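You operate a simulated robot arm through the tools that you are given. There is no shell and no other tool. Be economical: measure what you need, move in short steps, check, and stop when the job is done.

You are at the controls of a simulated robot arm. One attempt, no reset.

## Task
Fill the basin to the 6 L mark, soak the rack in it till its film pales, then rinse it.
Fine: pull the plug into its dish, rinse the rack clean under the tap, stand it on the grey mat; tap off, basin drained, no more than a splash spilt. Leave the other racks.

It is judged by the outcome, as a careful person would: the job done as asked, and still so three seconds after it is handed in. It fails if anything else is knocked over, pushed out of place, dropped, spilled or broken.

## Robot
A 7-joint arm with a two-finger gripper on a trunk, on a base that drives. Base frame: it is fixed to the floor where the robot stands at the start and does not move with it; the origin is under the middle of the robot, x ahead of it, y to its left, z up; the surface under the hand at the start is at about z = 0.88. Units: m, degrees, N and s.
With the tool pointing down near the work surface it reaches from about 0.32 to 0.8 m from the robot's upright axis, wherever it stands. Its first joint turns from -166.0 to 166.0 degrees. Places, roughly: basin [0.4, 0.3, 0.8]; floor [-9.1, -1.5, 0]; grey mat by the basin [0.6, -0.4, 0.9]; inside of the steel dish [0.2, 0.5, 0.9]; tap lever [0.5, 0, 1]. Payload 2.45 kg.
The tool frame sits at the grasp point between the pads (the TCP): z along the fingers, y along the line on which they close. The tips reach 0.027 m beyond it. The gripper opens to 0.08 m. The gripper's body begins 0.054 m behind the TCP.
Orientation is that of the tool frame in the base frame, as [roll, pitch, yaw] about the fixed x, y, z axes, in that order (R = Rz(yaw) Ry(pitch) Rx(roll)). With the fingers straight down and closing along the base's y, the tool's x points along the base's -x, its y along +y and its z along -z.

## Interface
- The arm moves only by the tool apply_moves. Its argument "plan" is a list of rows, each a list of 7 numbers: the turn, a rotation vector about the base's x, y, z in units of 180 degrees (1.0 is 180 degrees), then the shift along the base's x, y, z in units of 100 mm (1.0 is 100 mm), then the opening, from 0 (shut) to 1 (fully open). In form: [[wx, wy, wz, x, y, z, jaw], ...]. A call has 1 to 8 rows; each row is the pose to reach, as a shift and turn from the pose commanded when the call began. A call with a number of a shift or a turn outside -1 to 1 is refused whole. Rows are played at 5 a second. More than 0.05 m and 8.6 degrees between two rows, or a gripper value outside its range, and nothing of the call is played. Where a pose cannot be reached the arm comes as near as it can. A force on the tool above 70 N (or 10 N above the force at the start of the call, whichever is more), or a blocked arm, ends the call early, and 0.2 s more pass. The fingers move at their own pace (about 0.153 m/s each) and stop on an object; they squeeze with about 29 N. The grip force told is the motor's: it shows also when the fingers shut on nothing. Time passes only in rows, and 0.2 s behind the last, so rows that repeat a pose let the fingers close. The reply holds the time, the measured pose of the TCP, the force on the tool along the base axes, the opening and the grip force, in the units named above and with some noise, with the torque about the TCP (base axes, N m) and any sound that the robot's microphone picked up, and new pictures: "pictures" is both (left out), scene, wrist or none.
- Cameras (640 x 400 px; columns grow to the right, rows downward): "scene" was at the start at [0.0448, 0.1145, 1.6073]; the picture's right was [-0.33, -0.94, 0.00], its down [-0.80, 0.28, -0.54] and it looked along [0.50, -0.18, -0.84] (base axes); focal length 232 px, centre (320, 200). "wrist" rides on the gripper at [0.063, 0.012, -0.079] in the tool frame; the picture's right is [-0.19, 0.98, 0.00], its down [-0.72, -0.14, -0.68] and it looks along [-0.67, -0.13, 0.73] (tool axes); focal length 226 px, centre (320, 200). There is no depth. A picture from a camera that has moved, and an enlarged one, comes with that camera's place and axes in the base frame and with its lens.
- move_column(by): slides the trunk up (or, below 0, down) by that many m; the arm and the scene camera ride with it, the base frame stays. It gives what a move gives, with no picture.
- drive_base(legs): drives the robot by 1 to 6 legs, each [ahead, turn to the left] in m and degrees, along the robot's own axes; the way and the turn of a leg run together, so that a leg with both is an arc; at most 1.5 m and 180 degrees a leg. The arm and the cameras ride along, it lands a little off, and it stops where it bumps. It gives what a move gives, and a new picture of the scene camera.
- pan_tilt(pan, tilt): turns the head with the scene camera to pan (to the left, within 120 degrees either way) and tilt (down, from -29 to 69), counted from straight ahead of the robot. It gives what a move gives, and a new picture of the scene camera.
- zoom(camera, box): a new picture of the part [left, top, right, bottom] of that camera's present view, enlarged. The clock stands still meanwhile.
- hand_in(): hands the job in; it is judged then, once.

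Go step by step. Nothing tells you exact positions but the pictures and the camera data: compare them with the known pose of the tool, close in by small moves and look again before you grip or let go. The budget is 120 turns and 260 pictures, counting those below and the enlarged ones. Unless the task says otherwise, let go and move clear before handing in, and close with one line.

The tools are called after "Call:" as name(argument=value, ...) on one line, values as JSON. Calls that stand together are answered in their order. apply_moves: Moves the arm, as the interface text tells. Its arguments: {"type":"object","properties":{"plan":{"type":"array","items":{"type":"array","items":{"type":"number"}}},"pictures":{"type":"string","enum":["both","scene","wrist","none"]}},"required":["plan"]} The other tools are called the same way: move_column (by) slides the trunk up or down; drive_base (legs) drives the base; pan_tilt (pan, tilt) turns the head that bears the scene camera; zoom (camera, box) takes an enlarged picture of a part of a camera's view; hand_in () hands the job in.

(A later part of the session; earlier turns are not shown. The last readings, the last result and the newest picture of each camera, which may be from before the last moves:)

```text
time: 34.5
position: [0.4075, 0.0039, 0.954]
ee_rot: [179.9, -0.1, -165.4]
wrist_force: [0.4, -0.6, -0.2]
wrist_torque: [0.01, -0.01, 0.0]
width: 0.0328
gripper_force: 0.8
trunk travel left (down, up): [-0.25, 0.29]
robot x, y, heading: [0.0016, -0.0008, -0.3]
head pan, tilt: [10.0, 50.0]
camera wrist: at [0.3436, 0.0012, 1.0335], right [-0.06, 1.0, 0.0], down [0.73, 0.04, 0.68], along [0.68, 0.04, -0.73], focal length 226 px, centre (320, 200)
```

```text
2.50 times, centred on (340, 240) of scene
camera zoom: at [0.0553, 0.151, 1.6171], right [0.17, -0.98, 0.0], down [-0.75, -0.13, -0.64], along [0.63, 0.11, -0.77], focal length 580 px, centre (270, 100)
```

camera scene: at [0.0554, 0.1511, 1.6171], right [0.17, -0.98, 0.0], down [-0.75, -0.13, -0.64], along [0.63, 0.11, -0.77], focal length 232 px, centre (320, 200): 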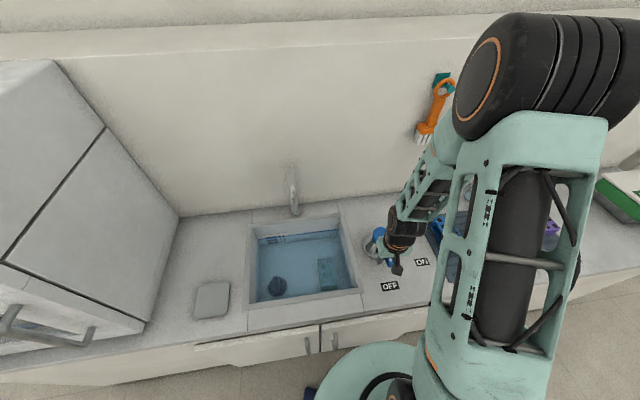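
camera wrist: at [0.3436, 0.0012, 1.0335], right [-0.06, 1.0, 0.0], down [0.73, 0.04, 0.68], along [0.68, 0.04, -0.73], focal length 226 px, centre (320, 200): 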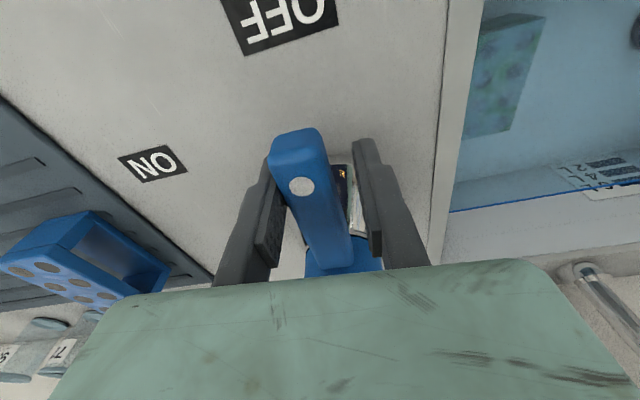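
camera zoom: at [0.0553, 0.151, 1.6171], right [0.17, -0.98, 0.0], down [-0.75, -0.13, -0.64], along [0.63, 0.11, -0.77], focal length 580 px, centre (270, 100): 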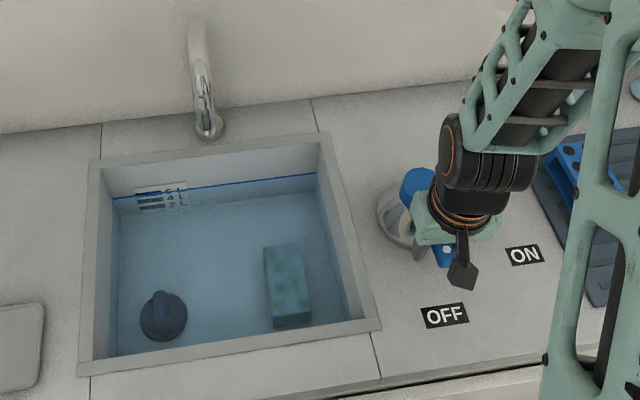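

The level now sits at the 6 L mark and the tap is off, with no stream. I'll raise the hand and move over the plug while the rack soaks.

Call:
apply_moves(plan=[[0, 0, 0, 0, 0, 0, 0.6], [0, 0, 0, 0, 0, 0.4, 0.6], [0, 0, 0, 0, 0, 0.8, 0.6], [0, 0, 0, 0, 0, 1.0, 0.6]], pictures="none")

Call:
apply_moves(plan=[[0, 0, 0, -0.2, 0.3, 0.2, 0.6], [0, 0, 0, -0.4, 0.6, 0.4, 0.6], [0, 0, 0, -0.6, 1.0, 0.5, 0.6]], pictures="none")

Call:
apply_moves(plan=[[0, 0, 0, -0.1, 0.4, 0, 0.6], [0, 0, 0, -0.15, 0.7, 0, 0.6], [0, 0, 0, -0.2, 1.0, 0, 0.6]], pictures="none")

Call:
apply_moves(plan=[[0, 0, 0, 0, 0.4, 0, 0.6], [0, 0, 0, 0, 0.7, 0, 0.6], [0, 0, 0, 0, 1.0, 0, 0.6]])

```text
time: 35.5
position: [0.4089, 0.0055, 1.0539]
ee_rot: [180.0, 0.0, -165.3]
wrist_force: [0.1, -0.1, -0.1]
wrist_torque: [0.02, -0.04, -0.01]
width: 0.0479
gripper_force: 0.1
trunk travel left (down, up): [-0.25, 0.29]
robot x, y, heading: [-0.001, 0.0004, 0.1]
head pan, tilt: [10.0, 50.0]
```

```text
time: 36.3
position: [0.3471, 0.1039, 1.1033]
ee_rot: [-180.0, -0.5, -165.4]
wrist_force: [0.0, 0.0, -0.3]
wrist_torque: [-0.04, -0.01, 0.01]
width: 0.0484
gripper_force: 0.2
trunk travel left (down, up): [-0.25, 0.29]
robot x, y, heading: [-0.0014, 0.0003, 0.1]
head pan, tilt: [10.0, 50.0]
```

```text
time: 37.1
position: [0.3283, 0.2058, 1.1062]
ee_rot: [-180.0, 0.3, -165.1]
wrist_force: [-0.6, -0.7, -1.2]
wrist_torque: [-0.04, 0.02, 0.01]
width: 0.0481
gripper_force: 0.0
trunk travel left (down, up): [-0.25, 0.29]
robot x, y, heading: [-0.0021, -0.0017, 0.0]
head pan, tilt: [10.0, 50.0]
```

```text
time: 37.9
position: [0.3297, 0.3055, 1.1012]
ee_rot: [179.9, -0.1, -165.1]
wrist_force: [0.6, 0.3, -0.3]
wrist_torque: [-0.01, -0.03, 0.01]
width: 0.0481
gripper_force: 0.1
trunk travel left (down, up): [-0.25, 0.29]
robot x, y, heading: [-0.0005, 0.0, -0.1]
head pan, tilt: [10.0, 50.0]
camera scene: at [0.0553, 0.1511, 1.617], right [0.17, -0.98, 0.0], down [-0.75, -0.13, -0.64], along [0.63, 0.11, -0.77], focal length 232 px, centre (320, 200)
camera wrist: at [0.2656, 0.3019, 1.1815], right [-0.06, 1.0, 0.0], down [0.73, 0.05, 0.68], along [0.68, 0.04, -0.73], focal length 226 px, centre (320, 200)
```

scene: 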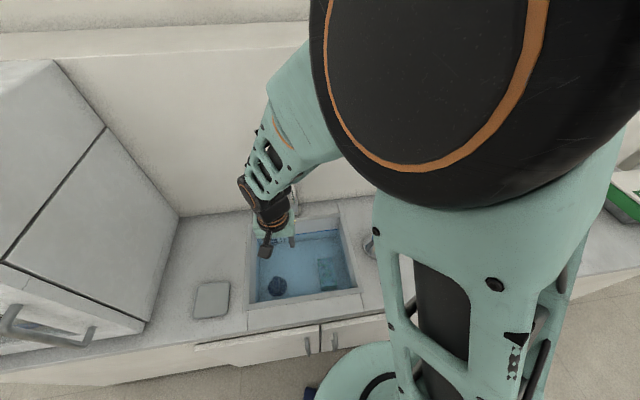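
wrist: 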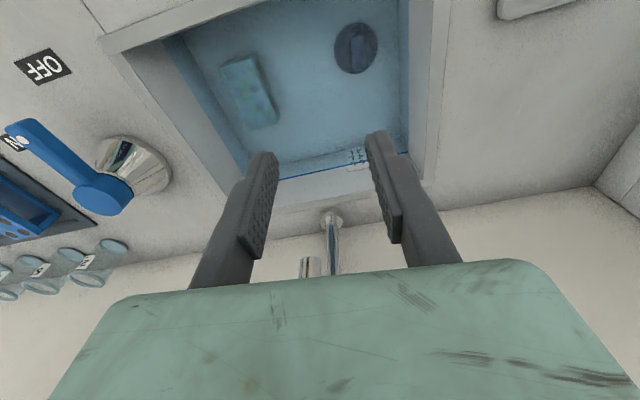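

The spout outlet is around (0.455, 0.30, 1.06). I'll check the rack's film and the plug's handle up close.

Call:
zoom(camera="wrist", box=[190, 10, 414, 150])

Call:
zoom(camera="scene", box=[240, 210, 370, 310])

```text
2.86 times, centred on (302, 80) of wrist
camera zoom: at [0.2656, 0.3019, 1.1815], right [-0.06, 1.0, 0.0], down [0.73, 0.05, 0.68], along [0.68, 0.04, -0.73], focal length 646 px, centre (371, 543)
```

zoom: 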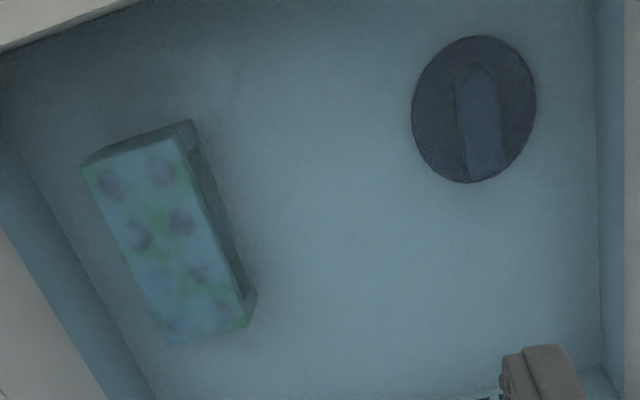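

```text
4.00 times, centred on (305, 260) of scene
camera zoom: at [0.0553, 0.1511, 1.617], right [0.17, -0.98, 0.0], down [-0.75, -0.13, -0.64], along [0.63, 0.11, -0.77], focal length 928 px, centre (380, -40)
```

zoom: 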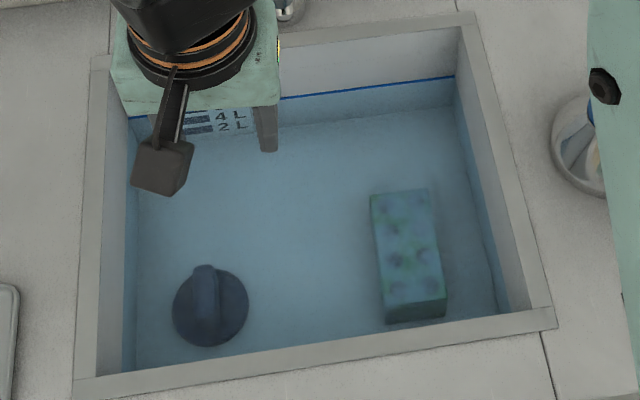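

The film is paling but not done. The plug is near (0.326, 0.357), its ridge handle lying along the counter's depth. I'll move above it and lower for a closer look.

Call:
apply_moves(plan=[[0, 0, 0.008, -0.02, 0.25, -0.2, 0.6], [0, 0, 0.016, -0.03, 0.5, -0.5, 0.6], [0, 0, 0.016, -0.03, 0.5, -0.9, 0.6], [0, 0, 0.016, -0.03, 0.5, -1.0, 0.6]], pictures="wrist")

Call:
zoom(camera="wrist", box=[200, 0, 440, 150])

Call:
zoom(camera="scene", box=[240, 210, 370, 310])

```text
time: 38.9
position: [0.3254, 0.3543, 1.003]
ee_rot: [180.0, 0.0, -162.3]
wrist_force: [0.4, -0.2, 0.1]
wrist_torque: [0.01, 0.03, 0.01]
width: 0.048
gripper_force: 0.3
trunk travel left (down, up): [-0.25, 0.29]
robot x, y, heading: [-0.0004, -0.0008, 0.2]
head pan, tilt: [10.0, 50.0]
camera wrist: at [0.2609, 0.347, 1.0834], right [-0.11, 0.99, 0.0], down [0.73, 0.08, 0.68], along [0.68, 0.08, -0.73], focal length 226 px, centre (320, 200)
```

wrist: 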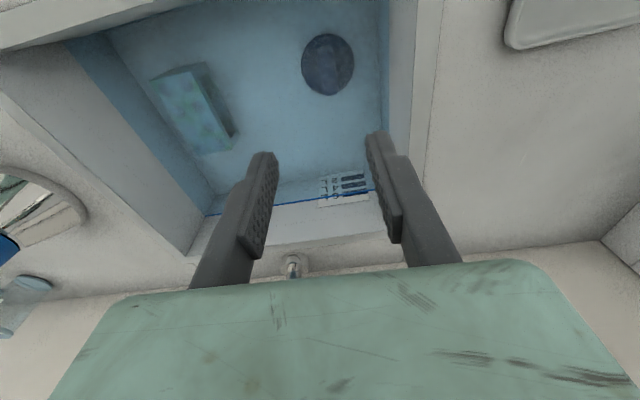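

```text
2.67 times, centred on (320, 75) of wrist
camera zoom: at [0.2609, 0.347, 1.0834], right [-0.11, 0.99, 0.0], down [0.73, 0.08, 0.68], along [0.68, 0.08, -0.73], focal length 603 px, centre (320, 533)
```

zoom: 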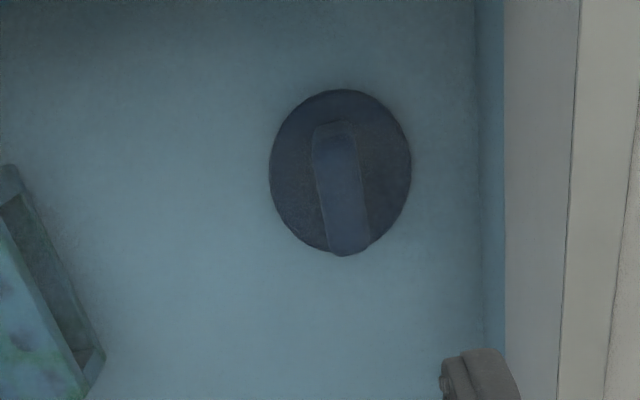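

```text
4.00 times, centred on (305, 260) of scene
camera zoom: at [0.0555, 0.1513, 1.6171], right [0.17, -0.98, 0.0], down [-0.75, -0.13, -0.64], along [0.63, 0.11, -0.77], focal length 928 px, centre (380, -40)
```

zoom: 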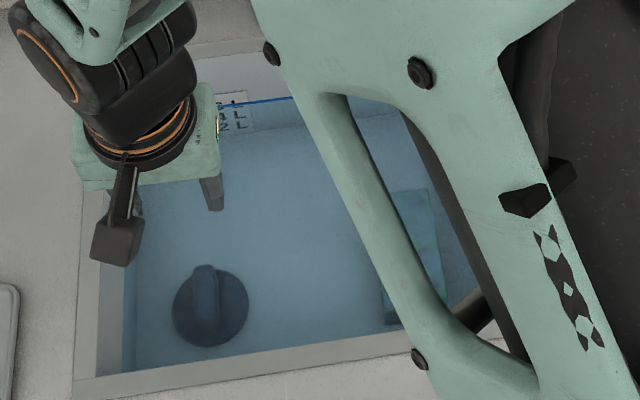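

The plug sits deep (floor about z=0.745), and the wrist camera would come close to the basin's front wall. I'll tilt the hand 20° so the camera clears, go partway down, and check the film from another head angle.

Call:
apply_moves(plan=[[-0.012, 0.038, 0, 0.03, 0.04, -0.3, 0.7], [-0.024, 0.076, 0, 0.06, 0.08, -0.6, 0.7], [-0.033, 0.106, 0, 0.06, 0.08, -1.0, 0.7]], pictures="wrist")

Call:
pan_tilt(pan=40, tilt=55)

Call:
zoom(camera="scene", box=[310, 190, 430, 310])

```text
time: 39.7
position: [0.3333, 0.3608, 0.9037]
ee_rot: [179.9, -20.1, -162.3]
wrist_force: [-0.2, 0.5, 0.4]
wrist_torque: [0.03, -0.01, -0.01]
width: 0.0559
gripper_force: 0.0
trunk travel left (down, up): [-0.25, 0.29]
robot x, y, heading: [0.0008, 0.0019, -0.1]
head pan, tilt: [10.0, 50.0]
camera wrist: at [0.2981, 0.3639, 1.0006], right [-0.12, 0.99, -0.06], down [0.91, 0.14, 0.39], along [0.4, -0.01, -0.92], focal length 226 px, centre (320, 200)
```

wrist: 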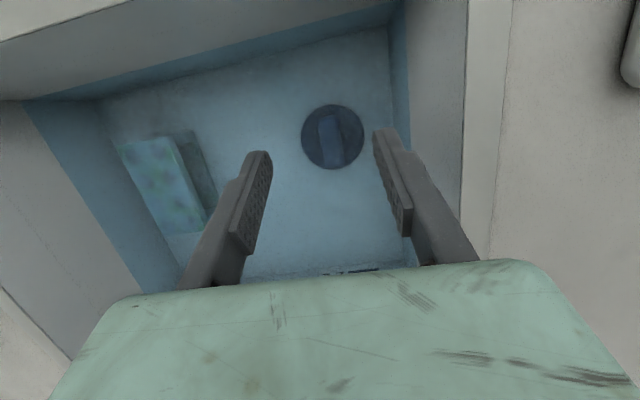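

```text
time: 40.6
position: [0.334, 0.3616, 0.9051]
ee_rot: [179.8, -20.0, -162.4]
wrist_force: [-0.8, -0.1, -0.1]
wrist_torque: [-0.01, 0.0, 0.01]
width: 0.0563
gripper_force: 0.0
trunk travel left (down, up): [-0.25, 0.29]
robot x, y, heading: [-0.0021, 0.0019, 0.0]
head pan, tilt: [40.0, 55.0]
camera scene: at [0.0349, 0.1842, 1.6105], right [0.64, -0.77, 0.0], down [-0.63, -0.53, -0.57], along [0.44, 0.37, -0.82], focal length 232 px, centre (320, 200)
```

scene: 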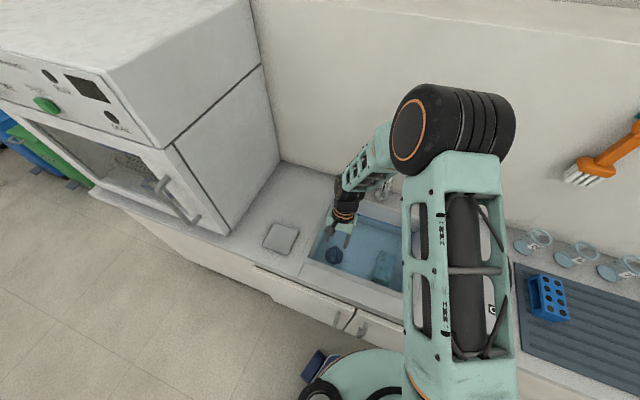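

```text
3.33 times, centred on (370, 250) of scene
camera zoom: at [0.0349, 0.1842, 1.6105], right [0.64, -0.77, 0.0], down [-0.63, -0.53, -0.57], along [0.44, 0.37, -0.82], focal length 773 px, centre (153, 33)
```

zoom: 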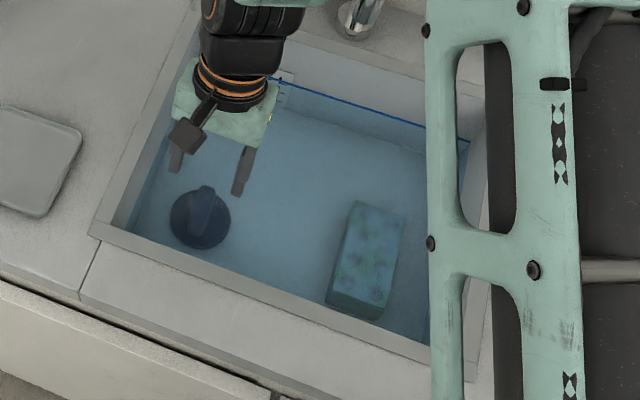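

The film is nearly pale; the plug is located at (0.332, 0.366). I'll lower close to it while the soak goes on.

Call:
apply_moves(plan=[[0, 0, 0, 0.02, 0.06, -0.3, 0.7], [0, 0, 0, 0.02, 0.06, -0.6, 0.7], [0, 0, 0, 0.02, 0.06, -0.9, 0.7], [0, 0, 0, 0.02, 0.06, -0.9, 0.7], [0, 0, 0, 0.02, 0.06, -0.9, 0.7], [0, 0, 0, 0.02, 0.06, -0.9, 0.7], [0, 0, 0, 0.02, 0.06, -0.9, 0.7], [0, 0, 0, 0.02, 0.06, -0.9, 0.7]], pictures="wrist")

Call:
zoom(camera="scene", box=[310, 190, 430, 310])

```text
time: 42.4
position: [0.3326, 0.3694, 0.8149]
ee_rot: [179.9, -20.0, -162.3]
wrist_force: [0.0, -0.1, -1.1]
wrist_torque: [-0.01, -0.02, -0.01]
width: 0.0559
gripper_force: 0.1
trunk travel left (down, up): [-0.25, 0.29]
robot x, y, heading: [-0.0008, 0.0023, -0.0]
head pan, tilt: [40.0, 55.0]
camera wrist: at [0.2981, 0.3712, 0.9115], right [-0.12, 0.99, -0.06], down [0.91, 0.14, 0.39], along [0.4, -0.01, -0.92], focal length 226 px, centre (320, 200)
```

wrist: 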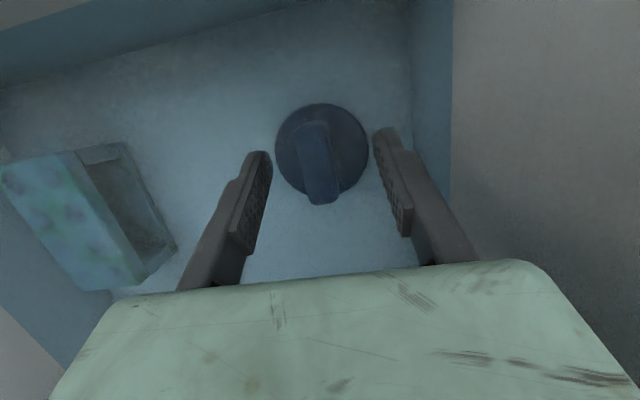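

```text
3.33 times, centred on (370, 250) of scene
camera zoom: at [0.0347, 0.1841, 1.6105], right [0.64, -0.77, 0.0], down [-0.63, -0.53, -0.57], along [0.44, 0.37, -0.82], focal length 773 px, centre (153, 33)
```

zoom: 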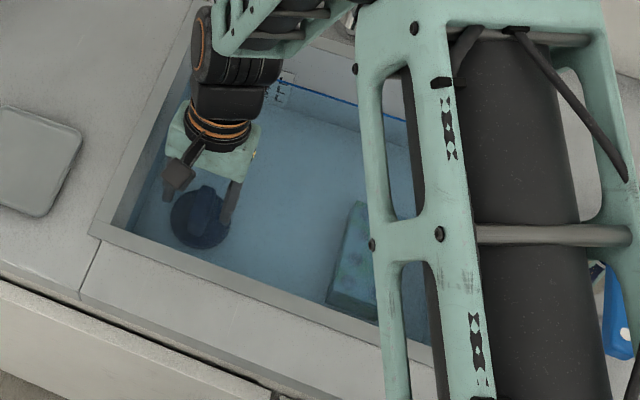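

Call:
zoom(camera="wrist", box=[0, 120, 224, 300])

Call:
apply_moves(plan=[[0, 0, 0, 0.01, -0.03, 0, 0.7], [0, 0, 0, 0.01, -0.03, 0, 0.7], [0, 0, 0, 0.01, -0.03, 0, 0.7], [0, 0, 0, 0.01, -0.03, 0, 0.7], [0, 0, 0, 0.01, -0.03, 0, 0.7], [0, 0, 0, 0.01, -0.03, 0, 0.7], [0, 0, 0, 0.01, -0.03, 0, 0.7], [0, 0, 0, 0.01, -0.03, 0, 0.7]], pictures="none")

Call:
apply_moves(plan=[[0, 0, 0, 0, 0, 0, 0.7], [0, 0, 0, 0, 0, 0, 0.7], [0, 0, 0, 0, 0, 0, 0.7], [0, 0, 0, 0, 0, 0, 0.7], [0, 0, 0, 0, 0, 0, 0.7], [0, 0, 0, 0, 0, 0, 0.7], [0, 0, 0, 0, 0, 0, 0.7], [0, 0, 0, 0, 0, 0, 0.7]], pictures="wrist")

Call:
zoom(camera="wrist", box=[0, 120, 224, 300])

```text
2.22 times, centred on (112, 210) of wrist
camera zoom: at [0.2981, 0.3712, 0.9115], right [-0.12, 0.99, -0.06], down [0.91, 0.14, 0.39], along [0.4, -0.01, -0.92], focal length 502 px, centre (782, 178)
```

zoom: 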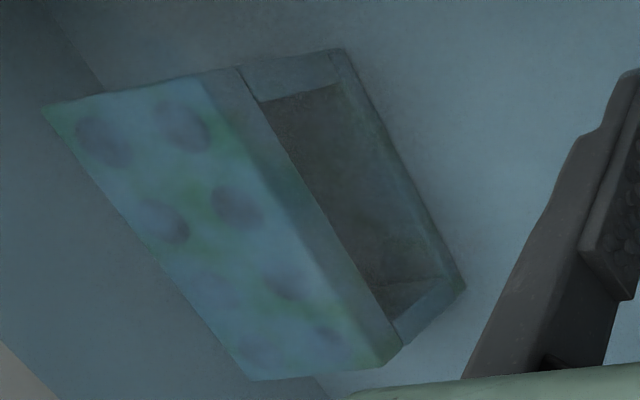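

```text
time: 44.2
position: [0.3353, 0.3659, 0.8143]
ee_rot: [179.8, -20.0, -162.4]
wrist_force: [0.0, 0.3, 0.7]
wrist_torque: [0.04, -0.01, -0.01]
width: 0.0559
gripper_force: 0.0
trunk travel left (down, up): [-0.25, 0.29]
robot x, y, heading: [-0.0022, -0.0021, 0.1]
head pan, tilt: [40.0, 55.0]
```

```text
time: 46.0
position: [0.3343, 0.3649, 0.8156]
ee_rot: [179.9, -20.0, -162.3]
wrist_force: [0.1, 0.3, 0.0]
wrist_torque: [0.0, 0.02, 0.0]
width: 0.0559
gripper_force: 0.0
trunk travel left (down, up): [-0.25, 0.29]
robot x, y, heading: [0.0016, -0.0019, -0.0]
head pan, tilt: [40.0, 55.0]
camera wrist: at [0.2995, 0.3682, 0.9113], right [-0.12, 0.99, -0.06], down [0.91, 0.14, 0.39], along [0.4, -0.01, -0.92], focal length 226 px, centre (320, 200)
```

wrist: 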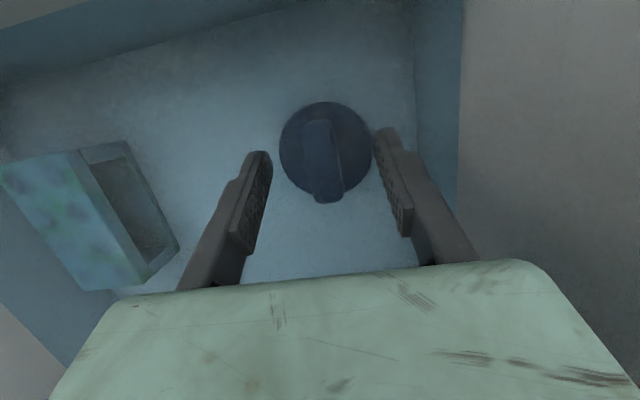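

```text
2.22 times, centred on (112, 210) of wrist
camera zoom: at [0.2995, 0.3682, 0.9113], right [-0.12, 0.99, -0.06], down [0.91, 0.14, 0.39], along [0.4, -0.01, -0.92], focal length 502 px, centre (782, 178)
```

zoom: 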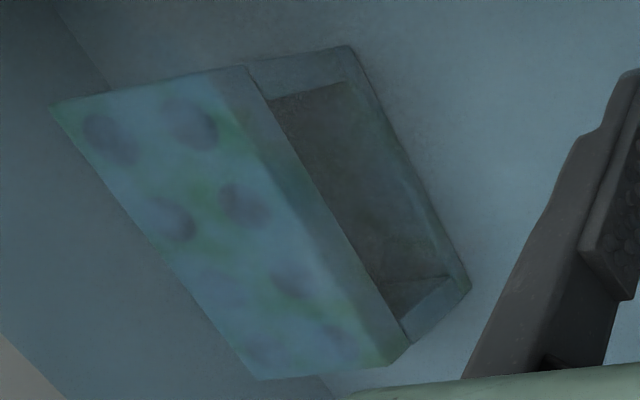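

Change is slow and the water tints the view, so I'll soak longer and compare from the same view.

Call:
pan_tilt(pan=-120, tilt=20)

Call:
pan_tilt(pan=120, tilt=55)

Call:
pan_tilt(pan=-120, tilt=20)

Call:
pan_tilt(pan=50, tilt=60)

Call:
zoom(camera="wrist", box=[0, 120, 224, 300])

```text
time: 48.5
position: [0.3338, 0.3652, 0.8153]
ee_rot: [179.9, -20.1, -162.2]
wrist_force: [0.0, -0.1, -0.2]
wrist_torque: [-0.02, 0.0, 0.0]
width: 0.0558
gripper_force: 0.1
trunk travel left (down, up): [-0.25, 0.29]
robot x, y, heading: [0.0008, -0.0009, 0.0]
head pan, tilt: [-120.0, 20.0]
camera scene: at [-0.0671, 0.0571, 1.6627], right [-0.87, 0.5, 0.0], down [0.17, 0.3, -0.94], along [-0.47, -0.81, -0.34], focal length 232 px, centre (320, 200)
```

scene: 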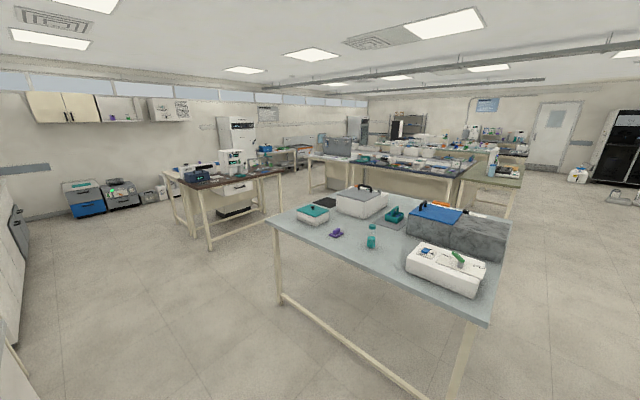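

```text
time: 51.9
position: [0.3352, 0.3663, 0.8144]
ee_rot: [179.9, -20.0, -162.2]
wrist_force: [-1.4, 0.5, -0.7]
wrist_torque: [0.03, 0.03, 0.01]
width: 0.056
gripper_force: 0.0
trunk travel left (down, up): [-0.25, 0.29]
robot x, y, heading: [-0.0003, -0.0011, -0.3]
head pan, tilt: [120.0, 55.0]
camera scene: at [-0.0566, 0.2003, 1.6106], right [0.87, 0.5, 0.0], down [0.41, -0.71, -0.57], along [-0.29, 0.5, -0.82], focal length 232 px, centre (320, 200)
```

scene: 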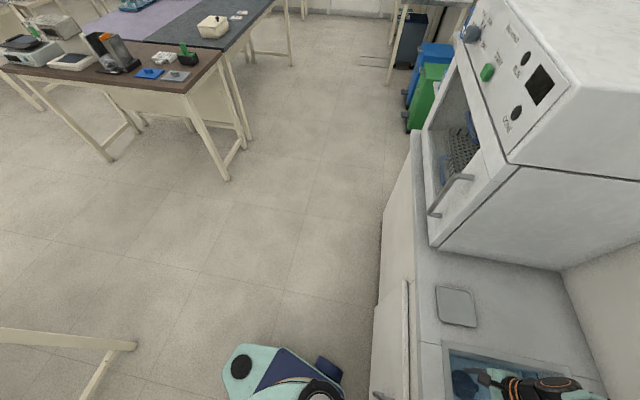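

```text
time: 55.2
position: [0.3346, 0.3654, 0.8145]
ee_rot: [179.9, -19.9, -162.3]
wrist_force: [-0.4, 0.3, 0.6]
wrist_torque: [-0.01, 0.01, 0.02]
width: 0.0559
gripper_force: 0.1
trunk travel left (down, up): [-0.25, 0.29]
robot x, y, heading: [0.0005, 0.0009, 0.2]
head pan, tilt: [-120.0, 20.0]
camera scene: at [-0.0671, 0.0571, 1.6627], right [-0.87, 0.5, 0.0], down [0.17, 0.3, -0.94], along [-0.47, -0.81, -0.34], focal length 232 px, centre (320, 200)
```

scene: 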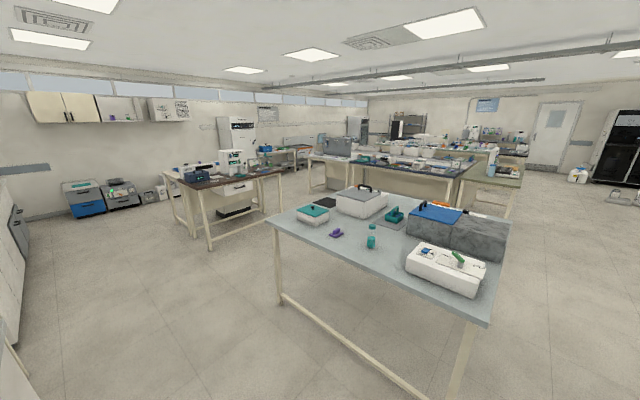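

```text
time: 57.8
position: [0.3347, 0.366, 0.8147]
ee_rot: [179.9, -20.0, -162.3]
wrist_force: [0.6, 0.0, 0.4]
wrist_torque: [0.02, 0.03, -0.01]
width: 0.0562
gripper_force: 0.1
trunk travel left (down, up): [-0.25, 0.29]
robot x, y, heading: [0.0016, -0.0031, 0.0]
head pan, tilt: [50.0, 60.0]
camera scene: at [0.0223, 0.1889, 1.6045], right [0.77, -0.64, 0.0], down [-0.56, -0.66, -0.5], along [0.32, 0.38, -0.87], focal length 232 px, centre (320, 200)
```

scene: 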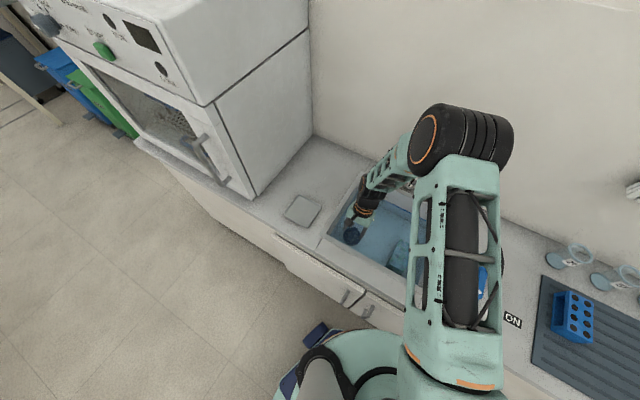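

```text
2.22 times, centred on (112, 210) of wrist
camera zoom: at [0.2995, 0.3682, 0.9113], right [-0.12, 0.99, -0.06], down [0.91, 0.14, 0.39], along [0.4, -0.01, -0.92], focal length 502 px, centre (782, 178)
```

zoom: 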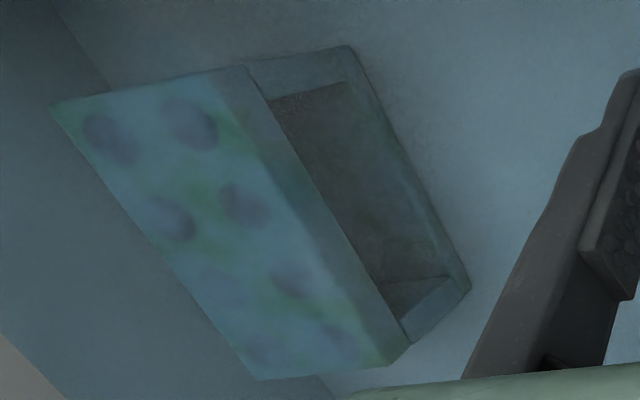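

The film now looks unchanged from 46 s to 58 s, whereas it was still fading before that, so the paling is complete. I'll lower onto the plug's handle and grip.

Call:
apply_moves(plan=[[0, 0, 0, 0, 0, -0.2, 0.7], [0, 0, 0, 0, 0, -0.36, 0.7], [0, 0, 0, 0, 0, -0.36, 0.0], [0, 0, 0, 0, 0, -0.36, 0.0], [0, 0, 0, 0, 0, -0.36, 0.0]], pictures="wrist")

```text
time: 59.0
position: [0.3336, 0.3648, 0.7772]
ee_rot: [179.9, -20.0, -162.2]
wrist_force: [0.4, -0.6, -1.3]
wrist_torque: [-0.03, 0.01, -0.02]
width: 0.0191
gripper_force: 29.4
trunk travel left (down, up): [-0.25, 0.29]
robot x, y, heading: [-0.0029, -0.0006, -0.2]
head pan, tilt: [50.0, 60.0]
camera wrist: at [0.2991, 0.3673, 0.8736], right [-0.12, 0.99, -0.06], down [0.91, 0.14, 0.39], along [0.4, -0.01, -0.92], focal length 226 px, centre (320, 200)
```

wrist: 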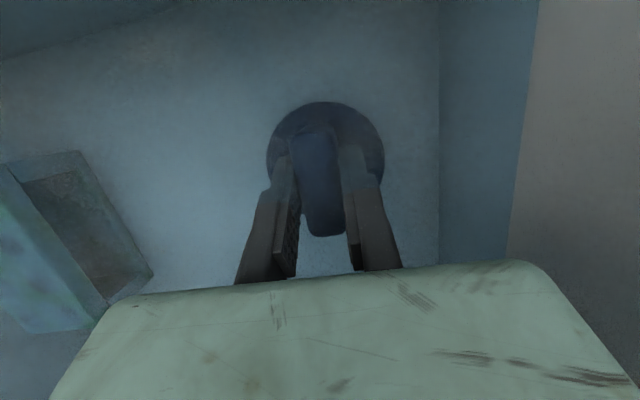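

The plug is gripped. I'll lift it straight up.

Call:
apply_moves(plan=[[0, 0, 0, 0, 0, 0.1, 0], [0, 0, 0, 0, 0, 0.25, 0], [0, 0, 0, 0, 0, 0.5, 0], [0, 0, 0, 0, 0, 0.75, 0], [0, 0, 0, 0, 0, 1.0, 0]], pictures="none")

Call:
apply_moves(plan=[[0, 0, 0, 0, 0, 0.3, 0], [0, 0, 0, 0, 0, 0.6, 0], [0, 0, 0, 0, 0, 0.9, 0], [0, 0, 0, 0, 0, 0.9, 0], [0, 0, 0, 0, 0, 0.9, 0], [0, 0, 0, 0, 0, 0.9, 0]])

```text
time: 60.2
position: [0.332, 0.3665, 0.8772]
ee_rot: [179.9, -20.0, -162.4]
wrist_force: [0.3, -0.3, -1.1]
wrist_torque: [0.01, -0.05, 0.01]
width: 0.0194
gripper_force: 28.9
trunk travel left (down, up): [-0.25, 0.29]
robot x, y, heading: [0.0013, 0.0022, -0.2]
head pan, tilt: [50.0, 60.0]
```

```text
time: 61.6
position: [0.3339, 0.3685, 0.9691]
ee_rot: [179.8, -20.0, -162.3]
wrist_force: [0.4, -0.1, -0.8]
wrist_torque: [-0.01, -0.01, 0.02]
width: 0.0192
gripper_force: 29.4
trunk travel left (down, up): [-0.25, 0.29]
robot x, y, heading: [-0.0001, 0.0009, 0.1]
head pan, tilt: [50.0, 60.0]
camera scene: at [0.0222, 0.1888, 1.6045], right [0.77, -0.64, 0.0], down [-0.56, -0.66, -0.5], along [0.32, 0.38, -0.87], focal length 232 px, centre (320, 200)
camera wrist: at [0.2989, 0.3705, 1.065], right [-0.12, 0.99, -0.06], down [0.91, 0.14, 0.39], along [0.4, -0.01, -0.92], focal length 226 px, centre (320, 200)
```

scene: 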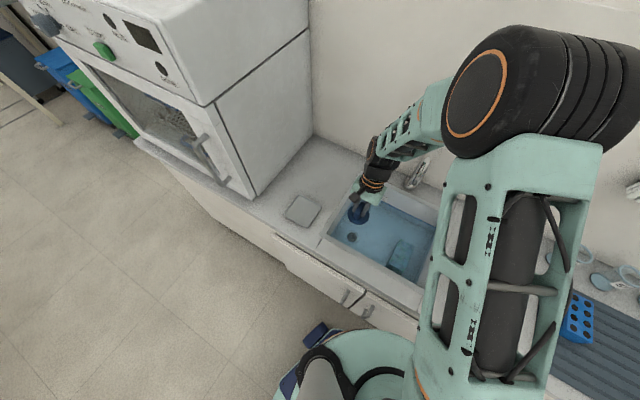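
wrist: 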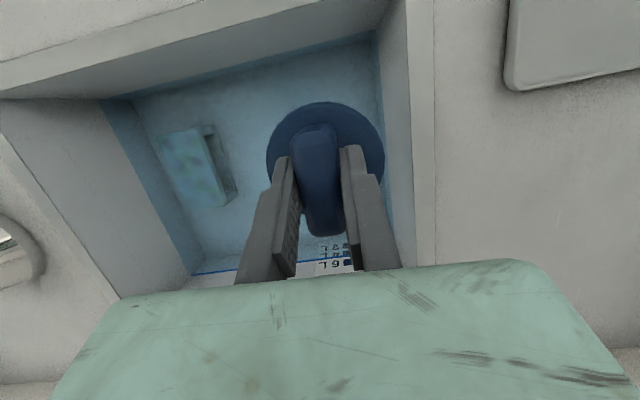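

The plug is out. The dish centre is about (0.215, 0.508), so I'll carry the plug there at height.

Call:
apply_moves(plan=[[0, 0, 0, -0.2, 0.24, 0.1, 0], [0, 0, 0, -0.4, 0.48, 0.15, 0], [0, 0, 0, -0.6, 0.72, 0.15, 0]], pictures="none")

Call:
apply_moves(plan=[[0, 0, 0, -0.2, 0.24, 0, 0], [0, 0, 0, -0.4, 0.48, 0, 0], [0, 0, 0, -0.57, 0.7, 0, 0], [0, 0, 0, -0.57, 0.7, 0, 0]])

```text
time: 62.4
position: [0.2748, 0.4396, 0.9821]
ee_rot: [179.9, -20.0, -162.4]
wrist_force: [0.0, 1.3, -1.1]
wrist_torque: [0.01, 0.01, -0.02]
width: 0.0192
gripper_force: 29.0
trunk travel left (down, up): [-0.25, 0.29]
robot x, y, heading: [-0.0023, 0.0035, -0.0]
head pan, tilt: [50.0, 60.0]
```

```text
time: 63.4
position: [0.2183, 0.508, 0.9831]
ee_rot: [179.7, -20.0, -162.4]
wrist_force: [0.4, -0.1, -0.8]
wrist_torque: [-0.03, -0.01, -0.02]
width: 0.0192
gripper_force: 29.1
trunk travel left (down, up): [-0.25, 0.29]
robot x, y, heading: [-0.0014, 0.0028, 0.0]
head pan, tilt: [50.0, 60.0]
camera scene: at [0.022, 0.1893, 1.6045], right [0.77, -0.64, 0.0], down [-0.56, -0.66, -0.5], along [0.32, 0.38, -0.87], focal length 232 px, centre (320, 200)
camera wrist: at [0.183, 0.5095, 1.0794], right [-0.12, 0.99, -0.06], down [0.91, 0.14, 0.39], along [0.4, -0.01, -0.92], focal length 226 px, centre (320, 200)
```

scene: 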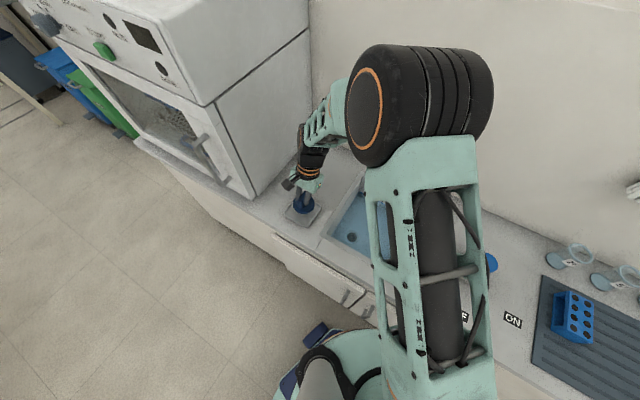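
wrist: 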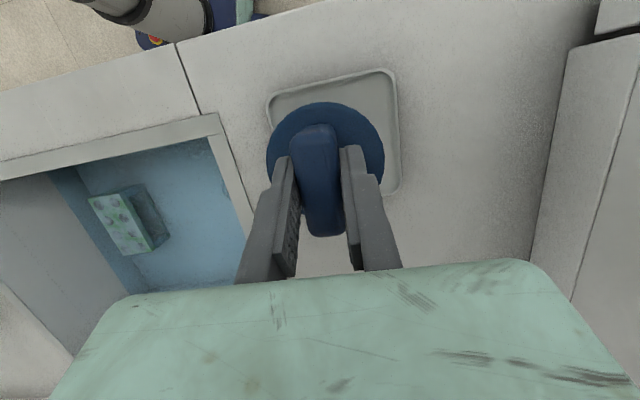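

The rack now shows pale through the shallower water. The plug is over the dish within a few mm; lowering it.

Call:
apply_moves(plan=[[0, 0, 0, 0.02, 0.03, -0.2, 0], [0, 0, 0, 0.02, 0.03, -0.4, 0]], pictures="wrist")

Call:
zoom(camera="scene", box=[260, 160, 380, 260])

```text
time: 64.0
position: [0.2196, 0.5103, 0.9421]
ee_rot: [179.9, -20.1, -162.2]
wrist_force: [-0.5, 0.0, -1.0]
wrist_torque: [-0.04, 0.02, 0.01]
width: 0.0193
gripper_force: 28.4
trunk travel left (down, up): [-0.25, 0.29]
robot x, y, heading: [0.0022, 0.0029, 0.0]
head pan, tilt: [50.0, 60.0]
camera wrist: at [0.1849, 0.5134, 1.0393], right [-0.12, 0.99, -0.06], down [0.91, 0.14, 0.39], along [0.4, -0.01, -0.92], focal length 226 px, centre (320, 200)
```

wrist: 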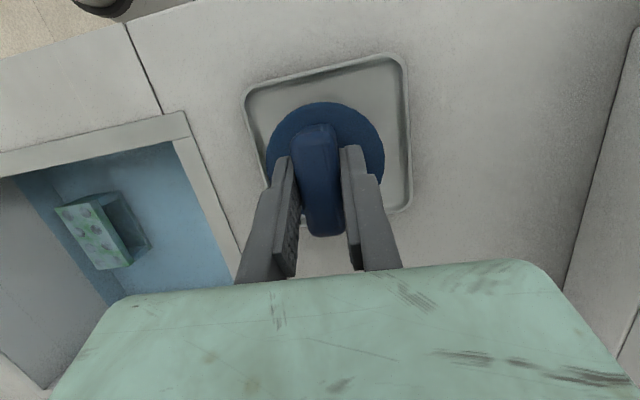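

```text
4.00 times, centred on (320, 210) of scene
camera zoom: at [0.0225, 0.1893, 1.6044], right [0.77, -0.64, 0.0], down [-0.56, -0.66, -0.5], along [0.32, 0.38, -0.87], focal length 928 px, centre (320, 160)
```

zoom: 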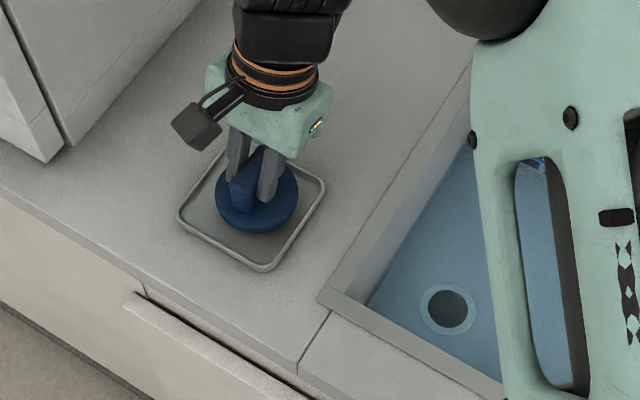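

Call:
apply_moves(plan=[[0, 0, 0, 0, 0, -0.06, 0], [0, 0, 0, 0, 0, -0.12, 0], [0, 0, 0, 0, 0, -0.12, 0]], pictures="none")

Call:
zoom(camera="scene", box=[280, 180, 344, 220])

```text
time: 64.8
position: [0.2187, 0.5095, 0.9298]
ee_rot: [179.8, -20.0, -162.3]
wrist_force: [0.1, -1.0, 3.6]
wrist_torque: [-0.16, -0.04, 0.0]
width: 0.0192
gripper_force: 29.3
trunk travel left (down, up): [-0.25, 0.29]
robot x, y, heading: [-0.0004, -0.0005, 0.1]
head pan, tilt: [50.0, 60.0]
```

```text
10.00 times, centred on (312, 200) of scene
camera zoom: at [0.0221, 0.1887, 1.6046], right [0.77, -0.64, 0.0], down [-0.56, -0.66, -0.5], along [0.32, 0.38, -0.87], focal length 2320 px, centre (400, 200)
```

zoom: 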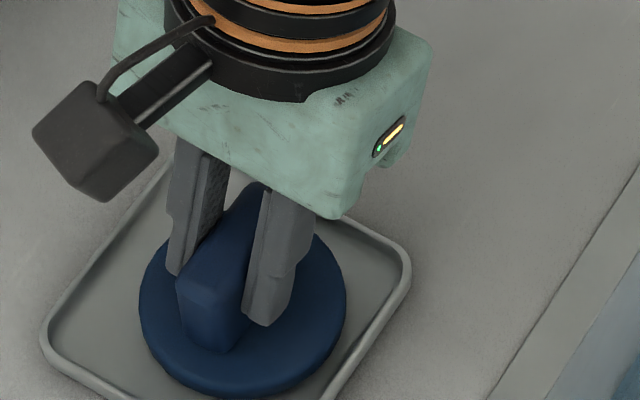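

Contact is felt, so I'll release the plug and lift clear, straightening the hand.

Call:
apply_moves(plan=[[0, 0, 0, 0, 0, 0, 0.5], [0, 0, 0, 0, 0, 0, 0.5], [0, 0, 0, 0, 0, 0.4, 0.5], [0, 0, 0, 0, 0, 0.8, 0.5], [0.012, -0.038, 0, 0, 0, 1.0, 0.6], [0.024, -0.076, 0, 0, 0, 1.0, 0.6], [0.033, -0.106, 0, 0, 0, 1.0, 0.6]])

Call:
zoom(camera="scene", box=[270, 170, 450, 290])

```text
time: 66.4
position: [0.2195, 0.5097, 1.0311]
ee_rot: [-180.0, 0.1, -162.5]
wrist_force: [0.3, 0.4, 0.3]
wrist_torque: [-0.01, -0.01, 0.0]
width: 0.048
gripper_force: 0.0
trunk travel left (down, up): [-0.25, 0.29]
robot x, y, heading: [0.0036, -0.0029, 0.1]
head pan, tilt: [50.0, 60.0]
camera scene: at [0.022, 0.189, 1.6045], right [0.77, -0.64, 0.0], down [-0.56, -0.66, -0.5], along [0.32, 0.38, -0.87], focal length 232 px, centre (320, 200)
camera wrist: at [0.1544, 0.5029, 1.1107], right [-0.11, 0.99, 0.0], down [0.73, 0.08, 0.68], along [0.68, 0.08, -0.73], focal length 226 px, centre (320, 200)
```

scene: 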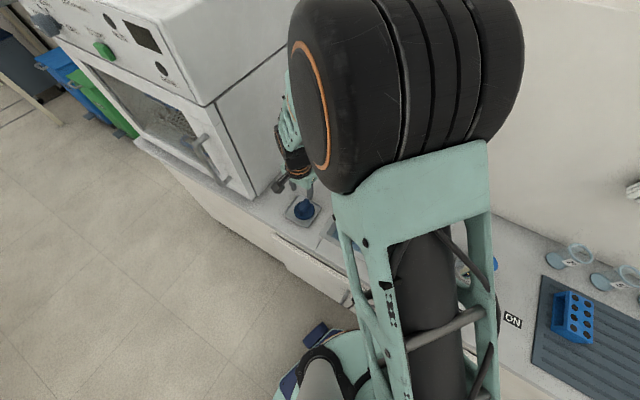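
wrist: 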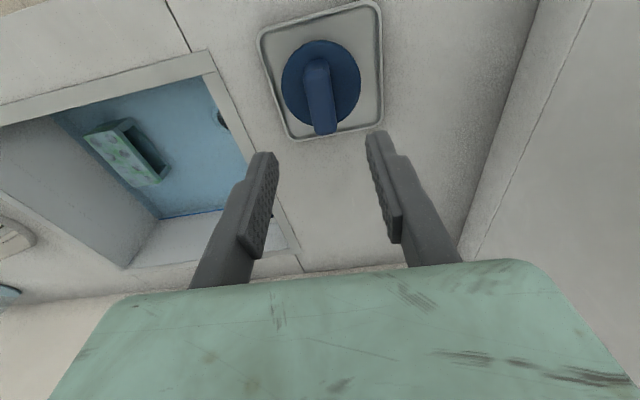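

```text
3.33 times, centred on (360, 230) of scene
camera zoom: at [0.022, 0.189, 1.6045], right [0.77, -0.64, 0.0], down [-0.56, -0.66, -0.5], along [0.32, 0.38, -0.87], focal length 773 px, centre (187, 100)
```

zoom: 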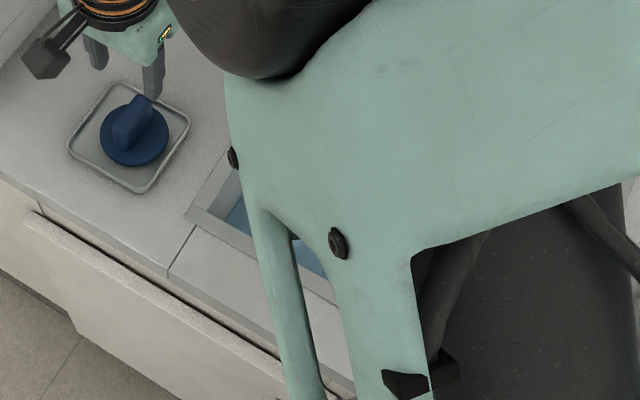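

The plug rests in the dish. I'll travel to the lever now, with the basin draining.

Call:
apply_moves(plan=[[0, 0, 0, 0.18, -0.45, 0.1, 0.6], [0, 0, 0, 0.37, -0.9, 0.2, 0.6], [0, 0, 0, 0.4, -1.0, 0.2, 0.6]], pictures="none")

Call:
apply_moves(plan=[[0, 0, 0, 0.18, -0.45, 0, 0.6], [0, 0, 0, 0.37, -0.9, 0, 0.6], [0, 0, 0, 0.4, -1.0, 0, 0.6]], pictures="none")

Call:
apply_moves(plan=[[0, 0, 0, 0.18, -0.45, 0, 0.6], [0, 0, 0, 0.37, -0.9, 0, 0.6], [0, 0, 0, 0.4, -1.0, 0, 0.6]], pictures="wrist")

Call:
apply_moves(plan=[[0, 0, 0, 0.18, -0.45, 0, 0.6], [0, 0, 0, 0.37, -0.9, 0, 0.6], [0, 0, 0, 0.4, -1.0, 0, 0.6]], pictures="none")

Call:
apply_moves(plan=[[0, 0, 0, 0.15, -0.45, 0, 0.6], [0, 0, 0, 0.3, -0.9, 0, 0.6], [0, 0, 0, 0.3, -1.0, 0, 0.6], [0, 0, 0, 0.3, -1.0, -0.3, 0.6]])

```text
time: 67.2
position: [0.2584, 0.4092, 1.0502]
ee_rot: [-180.0, 0.1, -162.3]
wrist_force: [0.2, -0.3, 0.0]
wrist_torque: [-0.02, -0.01, 0.0]
width: 0.0478
gripper_force: 0.0
trunk travel left (down, up): [-0.25, 0.29]
robot x, y, heading: [0.0008, 0.0031, 0.1]
head pan, tilt: [50.0, 60.0]
```

```text
time: 68.0
position: [0.2984, 0.3097, 1.051]
ee_rot: [179.9, 0.0, -162.2]
wrist_force: [0.0, -0.4, -0.4]
wrist_torque: [-0.01, -0.01, -0.02]
width: 0.0478
gripper_force: 0.1
trunk travel left (down, up): [-0.25, 0.29]
robot x, y, heading: [0.0001, 0.0019, -0.1]
head pan, tilt: [50.0, 60.0]
```

```text
time: 68.8
position: [0.3403, 0.2106, 1.0501]
ee_rot: [-180.0, 0.0, -162.4]
wrist_force: [0.8, 0.6, 0.4]
wrist_torque: [-0.01, 0.03, -0.03]
width: 0.0481
gripper_force: 0.1
trunk travel left (down, up): [-0.25, 0.29]
robot x, y, heading: [0.0019, 0.0023, 0.1]
head pan, tilt: [50.0, 60.0]
camera wrist: at [0.2756, 0.2032, 1.1297], right [-0.11, 0.99, 0.0], down [0.73, 0.08, 0.68], along [0.68, 0.08, -0.73], focal length 226 px, centre (320, 200)
```

wrist: 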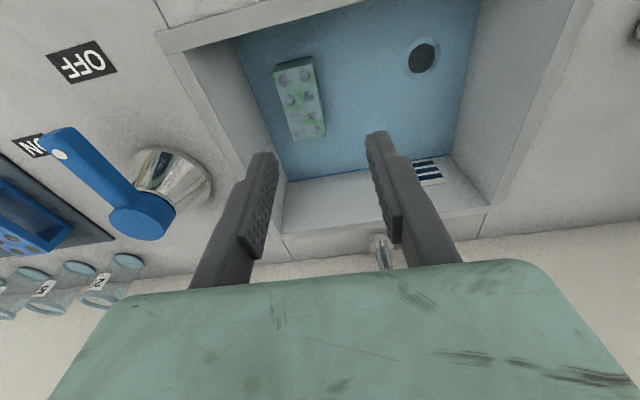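

```text
time: 69.6
position: [0.3779, 0.1112, 1.0501]
ee_rot: [-179.9, 0.1, -162.4]
wrist_force: [-0.4, -0.1, -0.2]
wrist_torque: [-0.05, 0.01, -0.04]
width: 0.0483
gripper_force: 0.1
trunk travel left (down, up): [-0.25, 0.29]
robot x, y, heading: [0.0012, 0.0011, 0.1]
head pan, tilt: [50.0, 60.0]
```

```text
time: 70.6
position: [0.4097, 0.0103, 1.0208]
ee_rot: [-180.0, -0.1, -162.3]
wrist_force: [-0.2, 0.9, 0.7]
wrist_torque: [0.0, -0.02, -0.04]
width: 0.048
gripper_force: 0.1
trunk travel left (down, up): [-0.25, 0.29]
robot x, y, heading: [-0.0001, 0.0029, -0.1]
head pan, tilt: [50.0, 60.0]
camera scene: at [0.0227, 0.1887, 1.6044], right [0.77, -0.64, 0.0], down [-0.56, -0.66, -0.5], along [0.32, 0.38, -0.87], focal length 232 px, centre (320, 200)
camera wrist: at [0.3451, 0.0034, 1.1001], right [-0.11, 0.99, 0.0], down [0.73, 0.08, 0.68], along [0.68, 0.08, -0.73], focal length 226 px, centre (320, 200)
```

scene: 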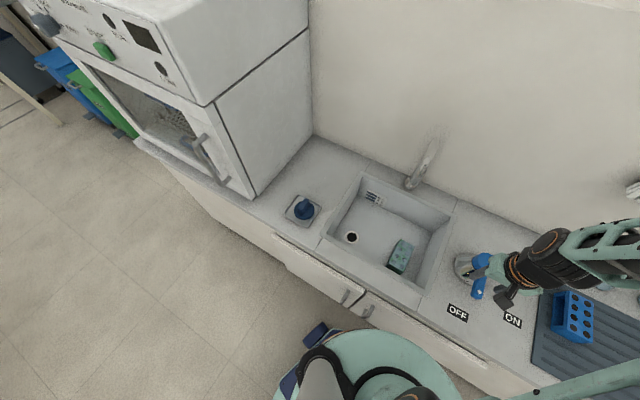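
wrist: 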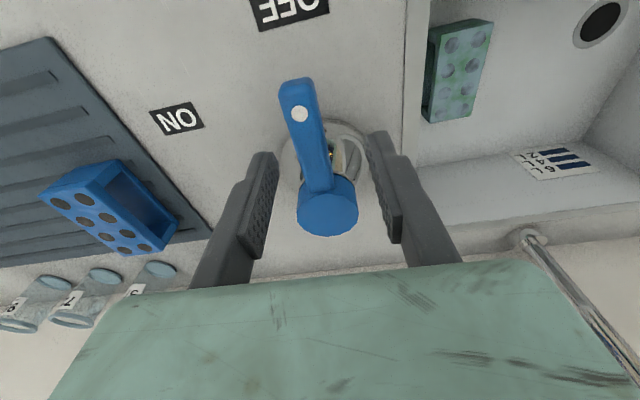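

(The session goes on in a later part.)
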